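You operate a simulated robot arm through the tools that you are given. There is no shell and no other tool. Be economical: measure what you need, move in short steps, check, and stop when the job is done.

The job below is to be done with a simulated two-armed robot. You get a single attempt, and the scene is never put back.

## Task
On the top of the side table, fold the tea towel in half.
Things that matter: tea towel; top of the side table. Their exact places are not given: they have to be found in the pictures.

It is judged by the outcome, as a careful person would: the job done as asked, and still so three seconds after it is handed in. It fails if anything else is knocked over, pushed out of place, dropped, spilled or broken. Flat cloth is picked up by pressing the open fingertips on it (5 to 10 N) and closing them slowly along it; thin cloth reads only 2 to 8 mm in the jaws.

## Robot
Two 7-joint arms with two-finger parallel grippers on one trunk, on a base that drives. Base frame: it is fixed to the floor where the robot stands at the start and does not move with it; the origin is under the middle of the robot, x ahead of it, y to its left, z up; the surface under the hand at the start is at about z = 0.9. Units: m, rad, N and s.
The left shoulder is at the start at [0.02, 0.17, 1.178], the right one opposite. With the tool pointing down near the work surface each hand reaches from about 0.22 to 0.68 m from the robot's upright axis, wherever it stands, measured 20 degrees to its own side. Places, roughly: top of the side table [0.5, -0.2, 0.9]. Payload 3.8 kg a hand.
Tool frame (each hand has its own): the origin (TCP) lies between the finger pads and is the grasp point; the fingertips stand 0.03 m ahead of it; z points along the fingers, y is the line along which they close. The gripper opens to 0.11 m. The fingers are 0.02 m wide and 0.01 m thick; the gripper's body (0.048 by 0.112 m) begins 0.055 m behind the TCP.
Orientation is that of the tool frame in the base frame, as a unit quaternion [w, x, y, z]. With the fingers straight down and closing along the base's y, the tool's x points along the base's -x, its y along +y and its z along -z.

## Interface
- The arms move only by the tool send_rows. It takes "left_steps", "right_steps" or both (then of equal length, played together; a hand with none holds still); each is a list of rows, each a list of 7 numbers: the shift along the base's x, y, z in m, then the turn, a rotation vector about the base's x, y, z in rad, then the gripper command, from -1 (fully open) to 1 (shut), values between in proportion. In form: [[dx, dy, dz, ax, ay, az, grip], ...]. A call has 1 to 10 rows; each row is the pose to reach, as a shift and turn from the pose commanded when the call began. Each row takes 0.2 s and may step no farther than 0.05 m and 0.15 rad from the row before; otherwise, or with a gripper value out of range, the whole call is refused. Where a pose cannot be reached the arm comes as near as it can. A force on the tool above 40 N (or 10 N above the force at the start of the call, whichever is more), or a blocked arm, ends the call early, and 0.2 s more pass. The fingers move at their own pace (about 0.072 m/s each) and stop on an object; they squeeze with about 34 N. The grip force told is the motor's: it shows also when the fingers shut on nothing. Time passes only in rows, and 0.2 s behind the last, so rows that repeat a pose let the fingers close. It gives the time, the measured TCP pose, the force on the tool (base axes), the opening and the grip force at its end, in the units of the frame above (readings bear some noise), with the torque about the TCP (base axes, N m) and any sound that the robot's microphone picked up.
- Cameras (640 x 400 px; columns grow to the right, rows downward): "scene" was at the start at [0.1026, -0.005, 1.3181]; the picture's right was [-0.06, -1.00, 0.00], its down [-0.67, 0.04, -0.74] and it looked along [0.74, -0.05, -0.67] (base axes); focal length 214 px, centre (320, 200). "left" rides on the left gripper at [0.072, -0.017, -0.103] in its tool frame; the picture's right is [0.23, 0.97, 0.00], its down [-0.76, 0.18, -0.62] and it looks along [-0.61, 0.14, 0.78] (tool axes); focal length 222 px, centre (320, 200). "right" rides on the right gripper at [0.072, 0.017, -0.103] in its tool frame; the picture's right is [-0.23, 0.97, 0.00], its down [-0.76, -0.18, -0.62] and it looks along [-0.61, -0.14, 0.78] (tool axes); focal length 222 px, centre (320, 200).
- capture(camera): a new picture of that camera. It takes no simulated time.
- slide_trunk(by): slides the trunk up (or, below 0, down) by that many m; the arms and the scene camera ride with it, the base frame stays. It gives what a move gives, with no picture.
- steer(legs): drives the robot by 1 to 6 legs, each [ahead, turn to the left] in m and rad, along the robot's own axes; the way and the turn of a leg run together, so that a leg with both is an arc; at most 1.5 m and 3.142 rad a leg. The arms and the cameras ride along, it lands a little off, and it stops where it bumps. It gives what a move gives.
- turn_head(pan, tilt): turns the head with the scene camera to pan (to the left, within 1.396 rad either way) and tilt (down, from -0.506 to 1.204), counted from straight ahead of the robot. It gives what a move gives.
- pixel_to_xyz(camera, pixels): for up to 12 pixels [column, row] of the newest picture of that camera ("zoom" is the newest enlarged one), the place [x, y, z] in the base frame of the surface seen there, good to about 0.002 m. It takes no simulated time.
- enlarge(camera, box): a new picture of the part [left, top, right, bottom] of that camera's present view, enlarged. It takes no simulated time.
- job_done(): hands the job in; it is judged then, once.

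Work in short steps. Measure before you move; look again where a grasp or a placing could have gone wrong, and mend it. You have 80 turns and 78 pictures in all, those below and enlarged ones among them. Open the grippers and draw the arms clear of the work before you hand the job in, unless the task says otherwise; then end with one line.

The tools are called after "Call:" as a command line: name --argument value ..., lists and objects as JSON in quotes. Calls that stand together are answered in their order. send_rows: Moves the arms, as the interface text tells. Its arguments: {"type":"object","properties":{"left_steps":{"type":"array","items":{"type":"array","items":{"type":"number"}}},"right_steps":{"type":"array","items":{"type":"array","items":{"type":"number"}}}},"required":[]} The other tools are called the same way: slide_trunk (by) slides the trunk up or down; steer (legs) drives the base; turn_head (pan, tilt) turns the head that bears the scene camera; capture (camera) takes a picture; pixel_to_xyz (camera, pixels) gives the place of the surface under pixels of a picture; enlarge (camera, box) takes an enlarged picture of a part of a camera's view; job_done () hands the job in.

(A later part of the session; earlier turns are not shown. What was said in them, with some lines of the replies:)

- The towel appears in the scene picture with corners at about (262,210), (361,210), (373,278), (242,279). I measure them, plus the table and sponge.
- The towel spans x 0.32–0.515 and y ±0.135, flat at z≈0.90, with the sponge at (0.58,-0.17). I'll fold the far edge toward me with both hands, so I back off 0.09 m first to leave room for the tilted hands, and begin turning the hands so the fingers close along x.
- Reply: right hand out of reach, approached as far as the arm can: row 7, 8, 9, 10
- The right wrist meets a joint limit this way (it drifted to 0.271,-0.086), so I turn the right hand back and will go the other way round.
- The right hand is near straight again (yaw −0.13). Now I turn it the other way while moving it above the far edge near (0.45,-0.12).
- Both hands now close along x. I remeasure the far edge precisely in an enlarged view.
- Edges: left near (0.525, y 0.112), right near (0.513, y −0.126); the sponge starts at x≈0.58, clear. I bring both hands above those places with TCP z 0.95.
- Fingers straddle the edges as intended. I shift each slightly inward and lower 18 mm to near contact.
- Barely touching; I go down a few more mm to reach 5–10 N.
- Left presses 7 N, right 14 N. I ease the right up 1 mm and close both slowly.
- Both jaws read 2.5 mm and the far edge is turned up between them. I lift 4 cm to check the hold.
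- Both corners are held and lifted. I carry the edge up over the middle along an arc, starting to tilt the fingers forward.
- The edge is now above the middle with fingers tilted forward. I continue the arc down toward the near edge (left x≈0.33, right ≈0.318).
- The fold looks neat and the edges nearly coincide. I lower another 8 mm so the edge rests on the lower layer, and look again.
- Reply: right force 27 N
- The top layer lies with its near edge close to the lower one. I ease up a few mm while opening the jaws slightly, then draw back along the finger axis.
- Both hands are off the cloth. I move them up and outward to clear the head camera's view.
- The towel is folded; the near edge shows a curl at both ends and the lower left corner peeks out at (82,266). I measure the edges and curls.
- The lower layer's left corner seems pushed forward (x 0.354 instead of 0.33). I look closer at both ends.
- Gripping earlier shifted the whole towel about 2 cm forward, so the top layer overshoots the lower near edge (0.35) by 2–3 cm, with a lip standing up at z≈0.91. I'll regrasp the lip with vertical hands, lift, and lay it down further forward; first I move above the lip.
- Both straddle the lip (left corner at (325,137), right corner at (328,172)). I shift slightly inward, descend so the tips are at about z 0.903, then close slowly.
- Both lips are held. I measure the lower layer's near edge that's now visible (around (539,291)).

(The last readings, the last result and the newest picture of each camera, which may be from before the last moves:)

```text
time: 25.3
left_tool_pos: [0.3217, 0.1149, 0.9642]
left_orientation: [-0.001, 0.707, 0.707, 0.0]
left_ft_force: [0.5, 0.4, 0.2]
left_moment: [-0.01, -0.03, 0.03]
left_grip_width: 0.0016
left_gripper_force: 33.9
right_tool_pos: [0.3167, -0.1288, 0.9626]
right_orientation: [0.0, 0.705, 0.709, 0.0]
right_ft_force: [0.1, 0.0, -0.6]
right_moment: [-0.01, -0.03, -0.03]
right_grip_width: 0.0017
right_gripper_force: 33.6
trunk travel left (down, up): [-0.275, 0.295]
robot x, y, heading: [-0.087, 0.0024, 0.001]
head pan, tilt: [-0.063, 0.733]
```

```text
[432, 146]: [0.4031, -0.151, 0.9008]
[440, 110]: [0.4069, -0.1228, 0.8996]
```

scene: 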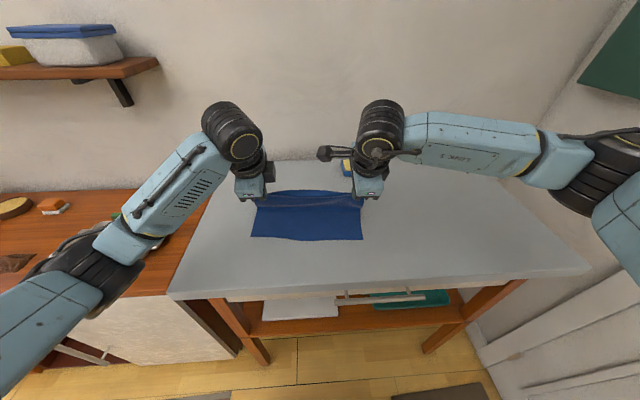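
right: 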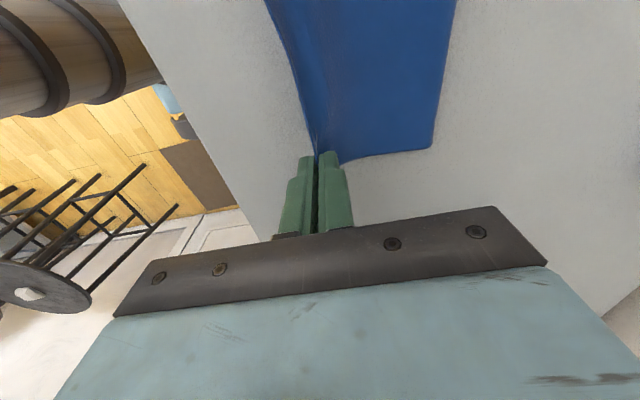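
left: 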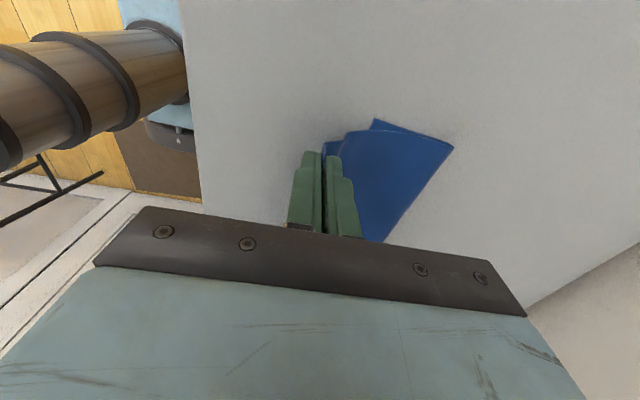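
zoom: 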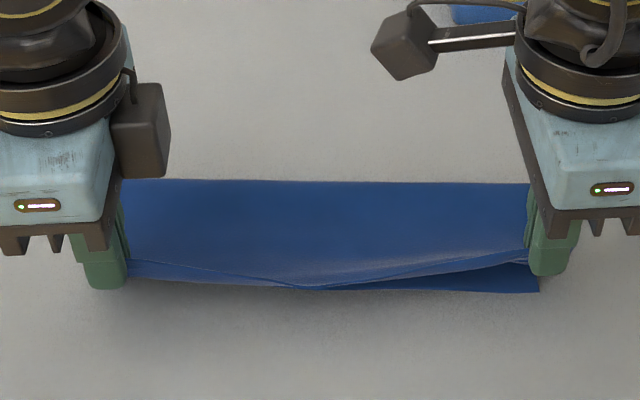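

Lower near edge runs from (0.359, 0.14) to (0.317, −0.131), slightly skewed. I lift the flap to stand upright over the wanted fold line (left x≈0.457, right ≈0.416), shifting 1 cm in +y to line up the corners.

Call:
send_rows --left_steps '[[0.01, 0, 0.025, 0, 0, 0, 1], [0.035, 0.003, 0.04, 0, 0, 0, 1], [0.06, 0.005, 0.048, 0, 0, 0, 1], [0.085, 0.007, 0.05, 0, 0, 0, 1], [0.11, 0.01, 0.05, 0, 0, 0, 1], [0.135, 0.01, 0.05, 0, 0, 0, 1], [0.135, 0.01, 0.05, 0, 0, 0, 1]]' --right_steps '[[0.005, 0, 0.025, 0, 0, 0, 1], [0.02, 0.003, 0.04, 0, 0, 0, 1], [0.04, 0.005, 0.048, 0, 0, 0, 1], [0.06, 0.007, 0.05, 0, 0, 0, 1], [0.08, 0.01, 0.05, 0, 0, 0, 1], [0.1, 0.01, 0.05, 0, 0, 0, 1], [0.1, 0.01, 0.05, 0, 0, 0, 1]]'

Call:
enlarge --camera "scene" --box '[230, 150, 390, 250]'

Call:
capture --camera "left"

```text
time: 26.9
left_tool_pos: [0.4577, 0.1246, 1.0141]
left_orientation: [0.0, 0.707, 0.707, 0.0]
left_ft_force: [-0.4, -0.1, -0.5]
left_moment: [0.02, -0.02, 0.01]
left_grip_width: 0.0019
left_gripper_force: 33.7
right_tool_pos: [0.4168, -0.1181, 1.0129]
right_orientation: [-0.001, 0.705, 0.709, 0.0]
right_ft_force: [0.5, 1.6, 0.3]
right_moment: [-0.01, 0.0, -0.07]
right_grip_width: 0.002
right_gripper_force: 33.9
trunk travel left (down, up): [-0.275, 0.295]
robot x, y, heading: [-0.0885, 0.0006, 0.001]
head pan, tilt: [-0.063, 0.733]
```

```text
4.00 times, centred on (310, 200) of scene
```

zoom: 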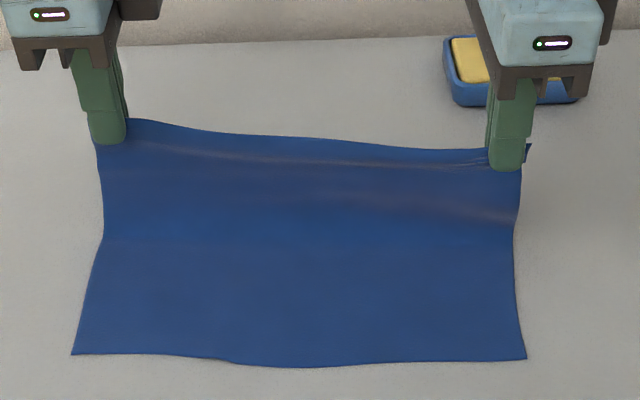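

```text
43 pictures are left
```

left: 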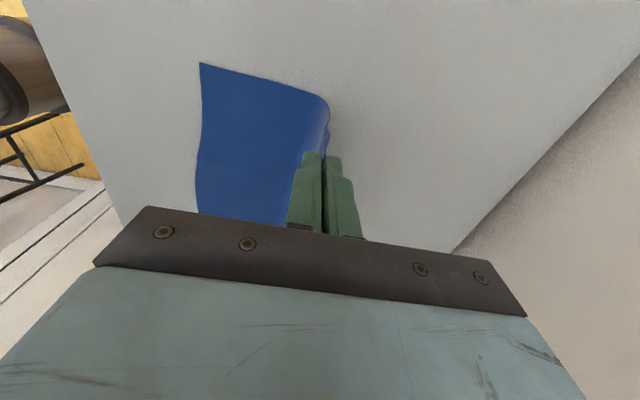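

Now the lower half's near edge is fully visible; I measure it and the crease.

Call:
pixel_to_xyz --camera "zoom" --pixels '[[75, 352], [110, 352], [200, 354], [300, 364], [400, 361], [480, 358], [522, 356], [103, 242], [514, 240], [310, 240], [100, 150], [520, 175]]'

```text
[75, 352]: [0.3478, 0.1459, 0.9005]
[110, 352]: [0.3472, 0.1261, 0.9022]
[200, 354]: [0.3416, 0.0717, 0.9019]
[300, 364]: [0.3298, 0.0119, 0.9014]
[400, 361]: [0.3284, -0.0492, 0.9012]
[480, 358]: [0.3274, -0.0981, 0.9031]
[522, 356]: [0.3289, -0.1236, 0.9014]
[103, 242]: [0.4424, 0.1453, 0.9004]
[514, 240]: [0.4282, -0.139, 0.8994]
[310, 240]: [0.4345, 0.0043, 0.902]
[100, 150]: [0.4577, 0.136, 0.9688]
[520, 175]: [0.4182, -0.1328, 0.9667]
```

Lower near edge now: left x 0.347, middle 0.330, right 0.328, corners y 0.146 and about −0.125. I lay the flap down in an arc so its edge matches that line, tilting the fingers forward, tips stopping about 8 mm above the table.

Call:
send_rows --left_steps '[[-0.04, 0.001, -0.002, 0, -0.09, 0, 1], [-0.06, 0.002, -0.009, 0, -0.18, 0, 1], [-0.079, 0.003, -0.019, 0, -0.27, 0, 1], [-0.092, 0.004, -0.03, 0, -0.36, 0, 1], [-0.103, 0.005, -0.042, 0, -0.45, 0, 1], [-0.111, 0.006, -0.053, 0, -0.54, 0, 1], [-0.117, 0.007, -0.064, 0, -0.63, 0, 1], [-0.121, 0.007, -0.075, 0, -0.72, 0, 1], [-0.123, 0.007, -0.083, 0, -0.8, 0, 1]]' --right_steps '[[-0.019, 0.001, -0.002, 0, -0.09, 0, 1], [-0.039, 0.002, -0.009, 0, -0.18, 0, 1], [-0.058, 0.003, -0.019, 0, -0.27, 0, 1], [-0.071, 0.004, -0.03, 0, -0.36, 0, 1], [-0.082, 0.005, -0.042, 0, -0.45, 0, 1], [-0.09, 0.006, -0.053, 0, -0.54, 0, 1], [-0.096, 0.007, -0.064, 0, -0.63, 0, 1], [-0.1, 0.007, -0.075, 0, -0.72, 0, 1], [-0.102, 0.007, -0.083, 0, -0.8, 0, 1]]'

Call:
capture --camera "left"

Call:
capture --camera "right"

Call:
enlarge --camera "scene" --box '[230, 170, 390, 270]'

```text
time: 28.9
left_tool_pos: [0.3339, 0.1308, 0.9312]
left_orientation: [0.276, 0.65, 0.651, 0.277]
left_ft_force: [0.7, 0.1, 0.3]
left_moment: [0.02, 0.04, -0.03]
left_grip_width: 0.0016
left_gripper_force: 34.4
right_tool_pos: [0.314, -0.1107, 0.9307]
right_orientation: [0.277, 0.649, 0.652, 0.277]
right_ft_force: [-1.1, 0.1, 4.0]
right_moment: [0.0, 0.03, 0.0]
right_grip_width: 0.0015
right_gripper_force: 33.9
trunk travel left (down, up): [-0.275, 0.295]
robot x, y, heading: [-0.0888, 0.001, 0.006]
head pan, tilt: [-0.063, 0.733]
```

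```text
42 pictures are left
```

left: 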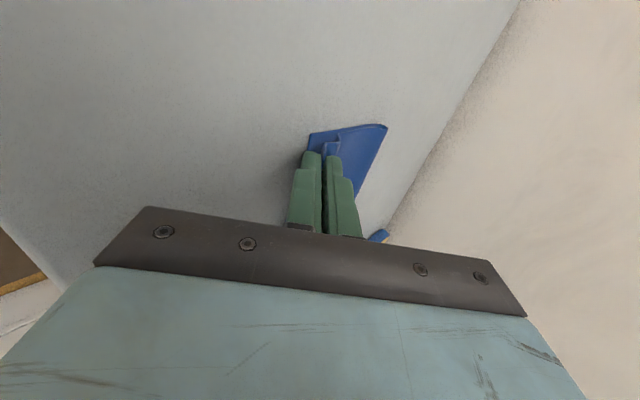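

```text
41 pictures are left
```

right: 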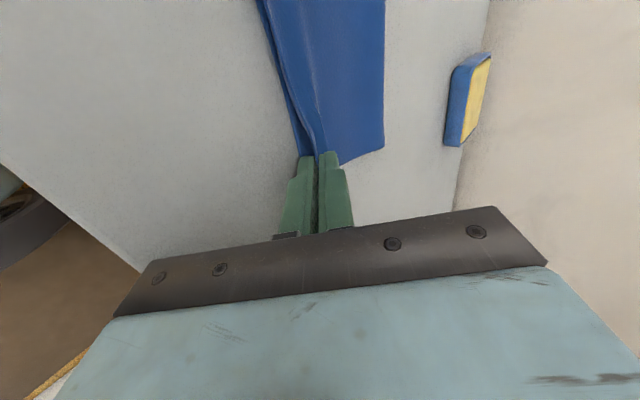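

```text
4.00 times, centred on (310, 220) of scene
```

zoom: 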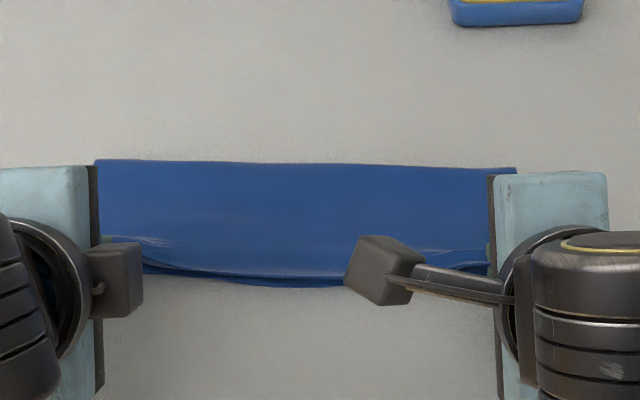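

The edges match well on both sides. I release with a slight rise, back off along the fingers, then clear the view.

Call:
send_rows --left_steps '[[0, 0, 0.002, 0, 0, 0, 0.88], [0, 0, 0.005, 0, 0, 0, 0.76], [0, 0, 0.007, 0, 0, 0, 0.7], [-0.008, 0, 0.015, 0, 0, 0, 0.7], [-0.018, 0, 0.025, 0, 0, 0, 0.7], [-0.03, 0, 0.038, 0, 0, 0, 0.7], [-0.04, 0, 0.055, 0, 0.1, 0, 0.7]]' --right_steps '[[0, 0, 0.002, 0, 0, 0, 0.88], [0, 0, 0.005, 0, 0, 0, 0.76], [0, 0, 0.007, 0, 0, 0, 0.7], [-0.008, 0, 0.015, 0, 0, 0, 0.7], [-0.018, 0, 0.025, 0, 0, 0, 0.7], [-0.03, 0, 0.038, 0, 0, 0, 0.7], [-0.04, 0, 0.055, 0, 0.1, 0, 0.7]]'

Call:
send_rows --left_steps '[[0, 0.01, 0.04, 0, 0.1, 0, 0.7], [0, 0.04, 0.07, 0, 0.2, 0, 0.7], [0, 0.08, 0.09, 0, 0.3, 0, 0.7], [0, 0.12, 0.1, 0, 0.4, 0, 0.8], [0, 0.15, 0.1, 0, 0.5, 0, 1]]' --right_steps '[[0, -0.01, 0.04, 0, 0.1, 0, 0.7], [0, -0.04, 0.07, 0, 0.2, 0, 0.7], [0, -0.08, 0.09, 0, 0.3, 0, 0.7], [0, -0.12, 0.1, 0, 0.4, 0, 0.8], [0, -0.16, 0.1, 0, 0.5, 0, 1]]'

Call:
enlarge --camera "scene" --box '[230, 170, 390, 270]'

```text
time: 30.5
left_tool_pos: [0.2936, 0.1307, 0.9848]
left_orientation: [0.242, 0.665, 0.664, 0.242]
left_ft_force: [-0.5, -1.1, 0.0]
left_moment: [0.01, -0.05, -0.02]
left_grip_width: 0.0165
left_gripper_force: 0.1
right_tool_pos: [0.2747, -0.1119, 0.9863]
right_orientation: [0.242, 0.663, 0.667, 0.241]
right_ft_force: [-0.5, 0.6, 1.4]
right_moment: [0.01, -0.03, 0.02]
right_grip_width: 0.0165
right_gripper_force: 0.0
trunk travel left (down, up): [-0.275, 0.295]
robot x, y, heading: [-0.0913, 0.001, 0.003]
head pan, tilt: [-0.063, 0.733]
```

```text
time: 31.7
left_tool_pos: [0.2929, 0.2823, 1.0865]
left_orientation: [0.069, 0.704, 0.704, 0.07]
left_ft_force: [-0.2, -0.1, -0.6]
left_moment: [-0.02, -0.01, -0.02]
left_grip_width: 0.0
left_gripper_force: 34.0
right_tool_pos: [0.2752, -0.2704, 1.0848]
right_orientation: [0.071, 0.701, 0.706, 0.07]
right_ft_force: [-0.1, 0.0, -0.4]
right_moment: [0.0, -0.02, 0.02]
right_grip_width: 0.0
right_gripper_force: 33.9
trunk travel left (down, up): [-0.275, 0.295]
robot x, y, heading: [-0.0904, 0.001, -0.003]
head pan, tilt: [-0.063, 0.733]
```

```text
4.00 times, centred on (310, 220) of scene
```

zoom: 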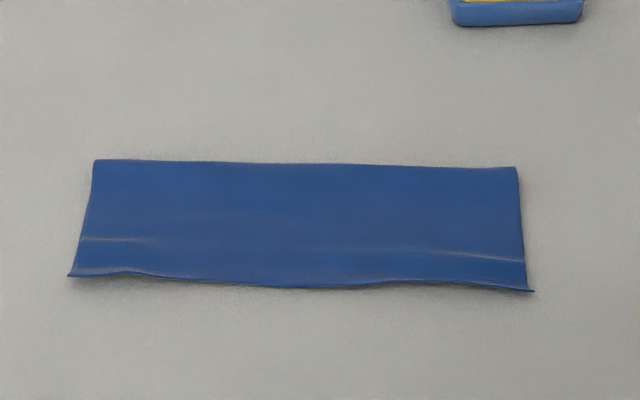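

The fold is now neat and the near edges coincide. I check heights along the fold and near edge.

Call:
pixel_to_xyz --camera "zoom" --pixels '[[97, 165], [310, 168], [512, 171], [72, 274], [100, 272], [280, 284], [400, 280], [527, 288], [110, 240], [500, 256], [300, 220], [125, 268]]'

Call:
capture --camera "scene"

Call:
enlarge --camera "scene" --box '[240, 215, 320, 255]'

Call:
enlarge --camera "scene" --box '[300, 215, 380, 255]'

```text
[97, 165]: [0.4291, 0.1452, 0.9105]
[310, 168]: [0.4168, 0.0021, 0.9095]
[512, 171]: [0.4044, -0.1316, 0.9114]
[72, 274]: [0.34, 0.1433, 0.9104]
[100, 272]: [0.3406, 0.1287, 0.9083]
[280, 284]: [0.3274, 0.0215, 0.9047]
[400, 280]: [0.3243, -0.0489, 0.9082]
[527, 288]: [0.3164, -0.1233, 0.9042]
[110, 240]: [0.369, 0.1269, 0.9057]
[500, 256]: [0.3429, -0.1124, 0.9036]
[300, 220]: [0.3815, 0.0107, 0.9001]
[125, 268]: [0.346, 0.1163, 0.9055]
```

```text
38 pictures are left
```

scene: 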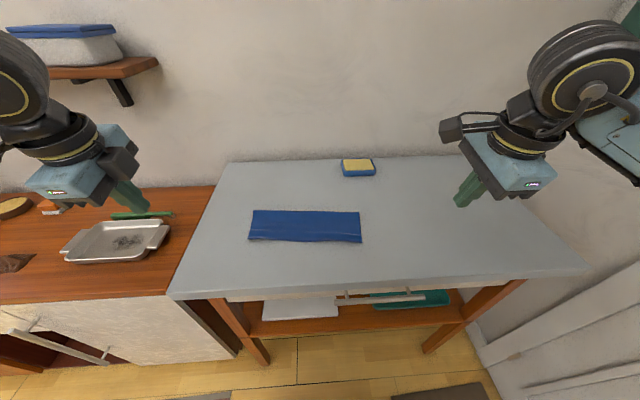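

```text
8.00 times, centred on (280, 235) of scene
```

zoom: 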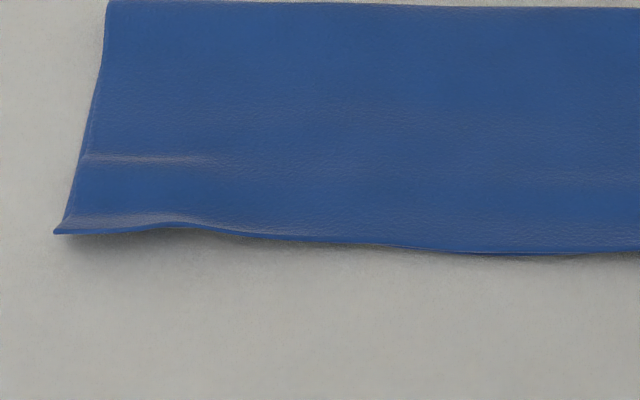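

```text
8.00 times, centred on (340, 235) of scene
```

zoom: 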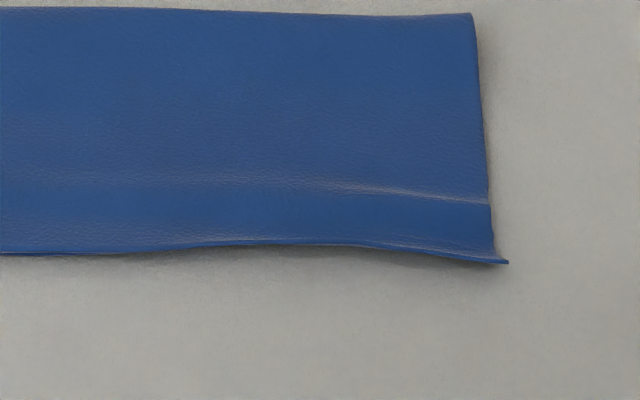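

The towel is folded in half (about 0.27 × 0.09 m, edges within a centimetre), and the sponge and tray are untouched. I open both grippers, raise a little and hand in.

Call:
send_rows --left_steps '[[0, 0.01, 0.02, 0, 0, 0, 0], [0, 0.02, 0.04, 0, 0, 0, -1], [0, 0.02, 0.04, 0, 0, 0, -1], [0, 0.02, 0.04, 0, 0, 0, -1], [0, 0.02, 0.04, 0, 0, 0, -1]]' --right_steps '[[0, -0.01, 0.02, 0, 0, 0, 0], [0, -0.02, 0.04, 0, 0, 0, -1], [0, -0.02, 0.04, 0, 0, 0, -1], [0, -0.02, 0.04, 0, 0, 0, -1], [0, -0.02, 0.04, 0, 0, 0, -1]]'

Call:
job_done

```text
time: 32.9
left_tool_pos: [0.2935, 0.301, 1.1238]
left_orientation: [0.071, 0.704, 0.703, 0.071]
left_ft_force: [-0.7, 0.7, -0.9]
left_moment: [-0.01, -0.03, 0.02]
left_grip_width: 0.1098
left_gripper_force: 0.2
right_tool_pos: [0.2756, -0.2906, 1.125]
right_orientation: [0.072, 0.702, 0.705, 0.07]
right_ft_force: [-0.4, 0.0, -0.3]
right_moment: [0.0, -0.02, -0.03]
right_grip_width: 0.1099
right_gripper_force: 0.1
trunk travel left (down, up): [-0.275, 0.295]
robot x, y, heading: [-0.0859, -0.0013, -0.0]
head pan, tilt: [-0.063, 0.733]
```

```text
The job is handed in.
```

The tea towel is folded in half on the side table, with its edges matching to about 1 cm; the last picture shows nothing else moved, and both hands are open and clear of it.
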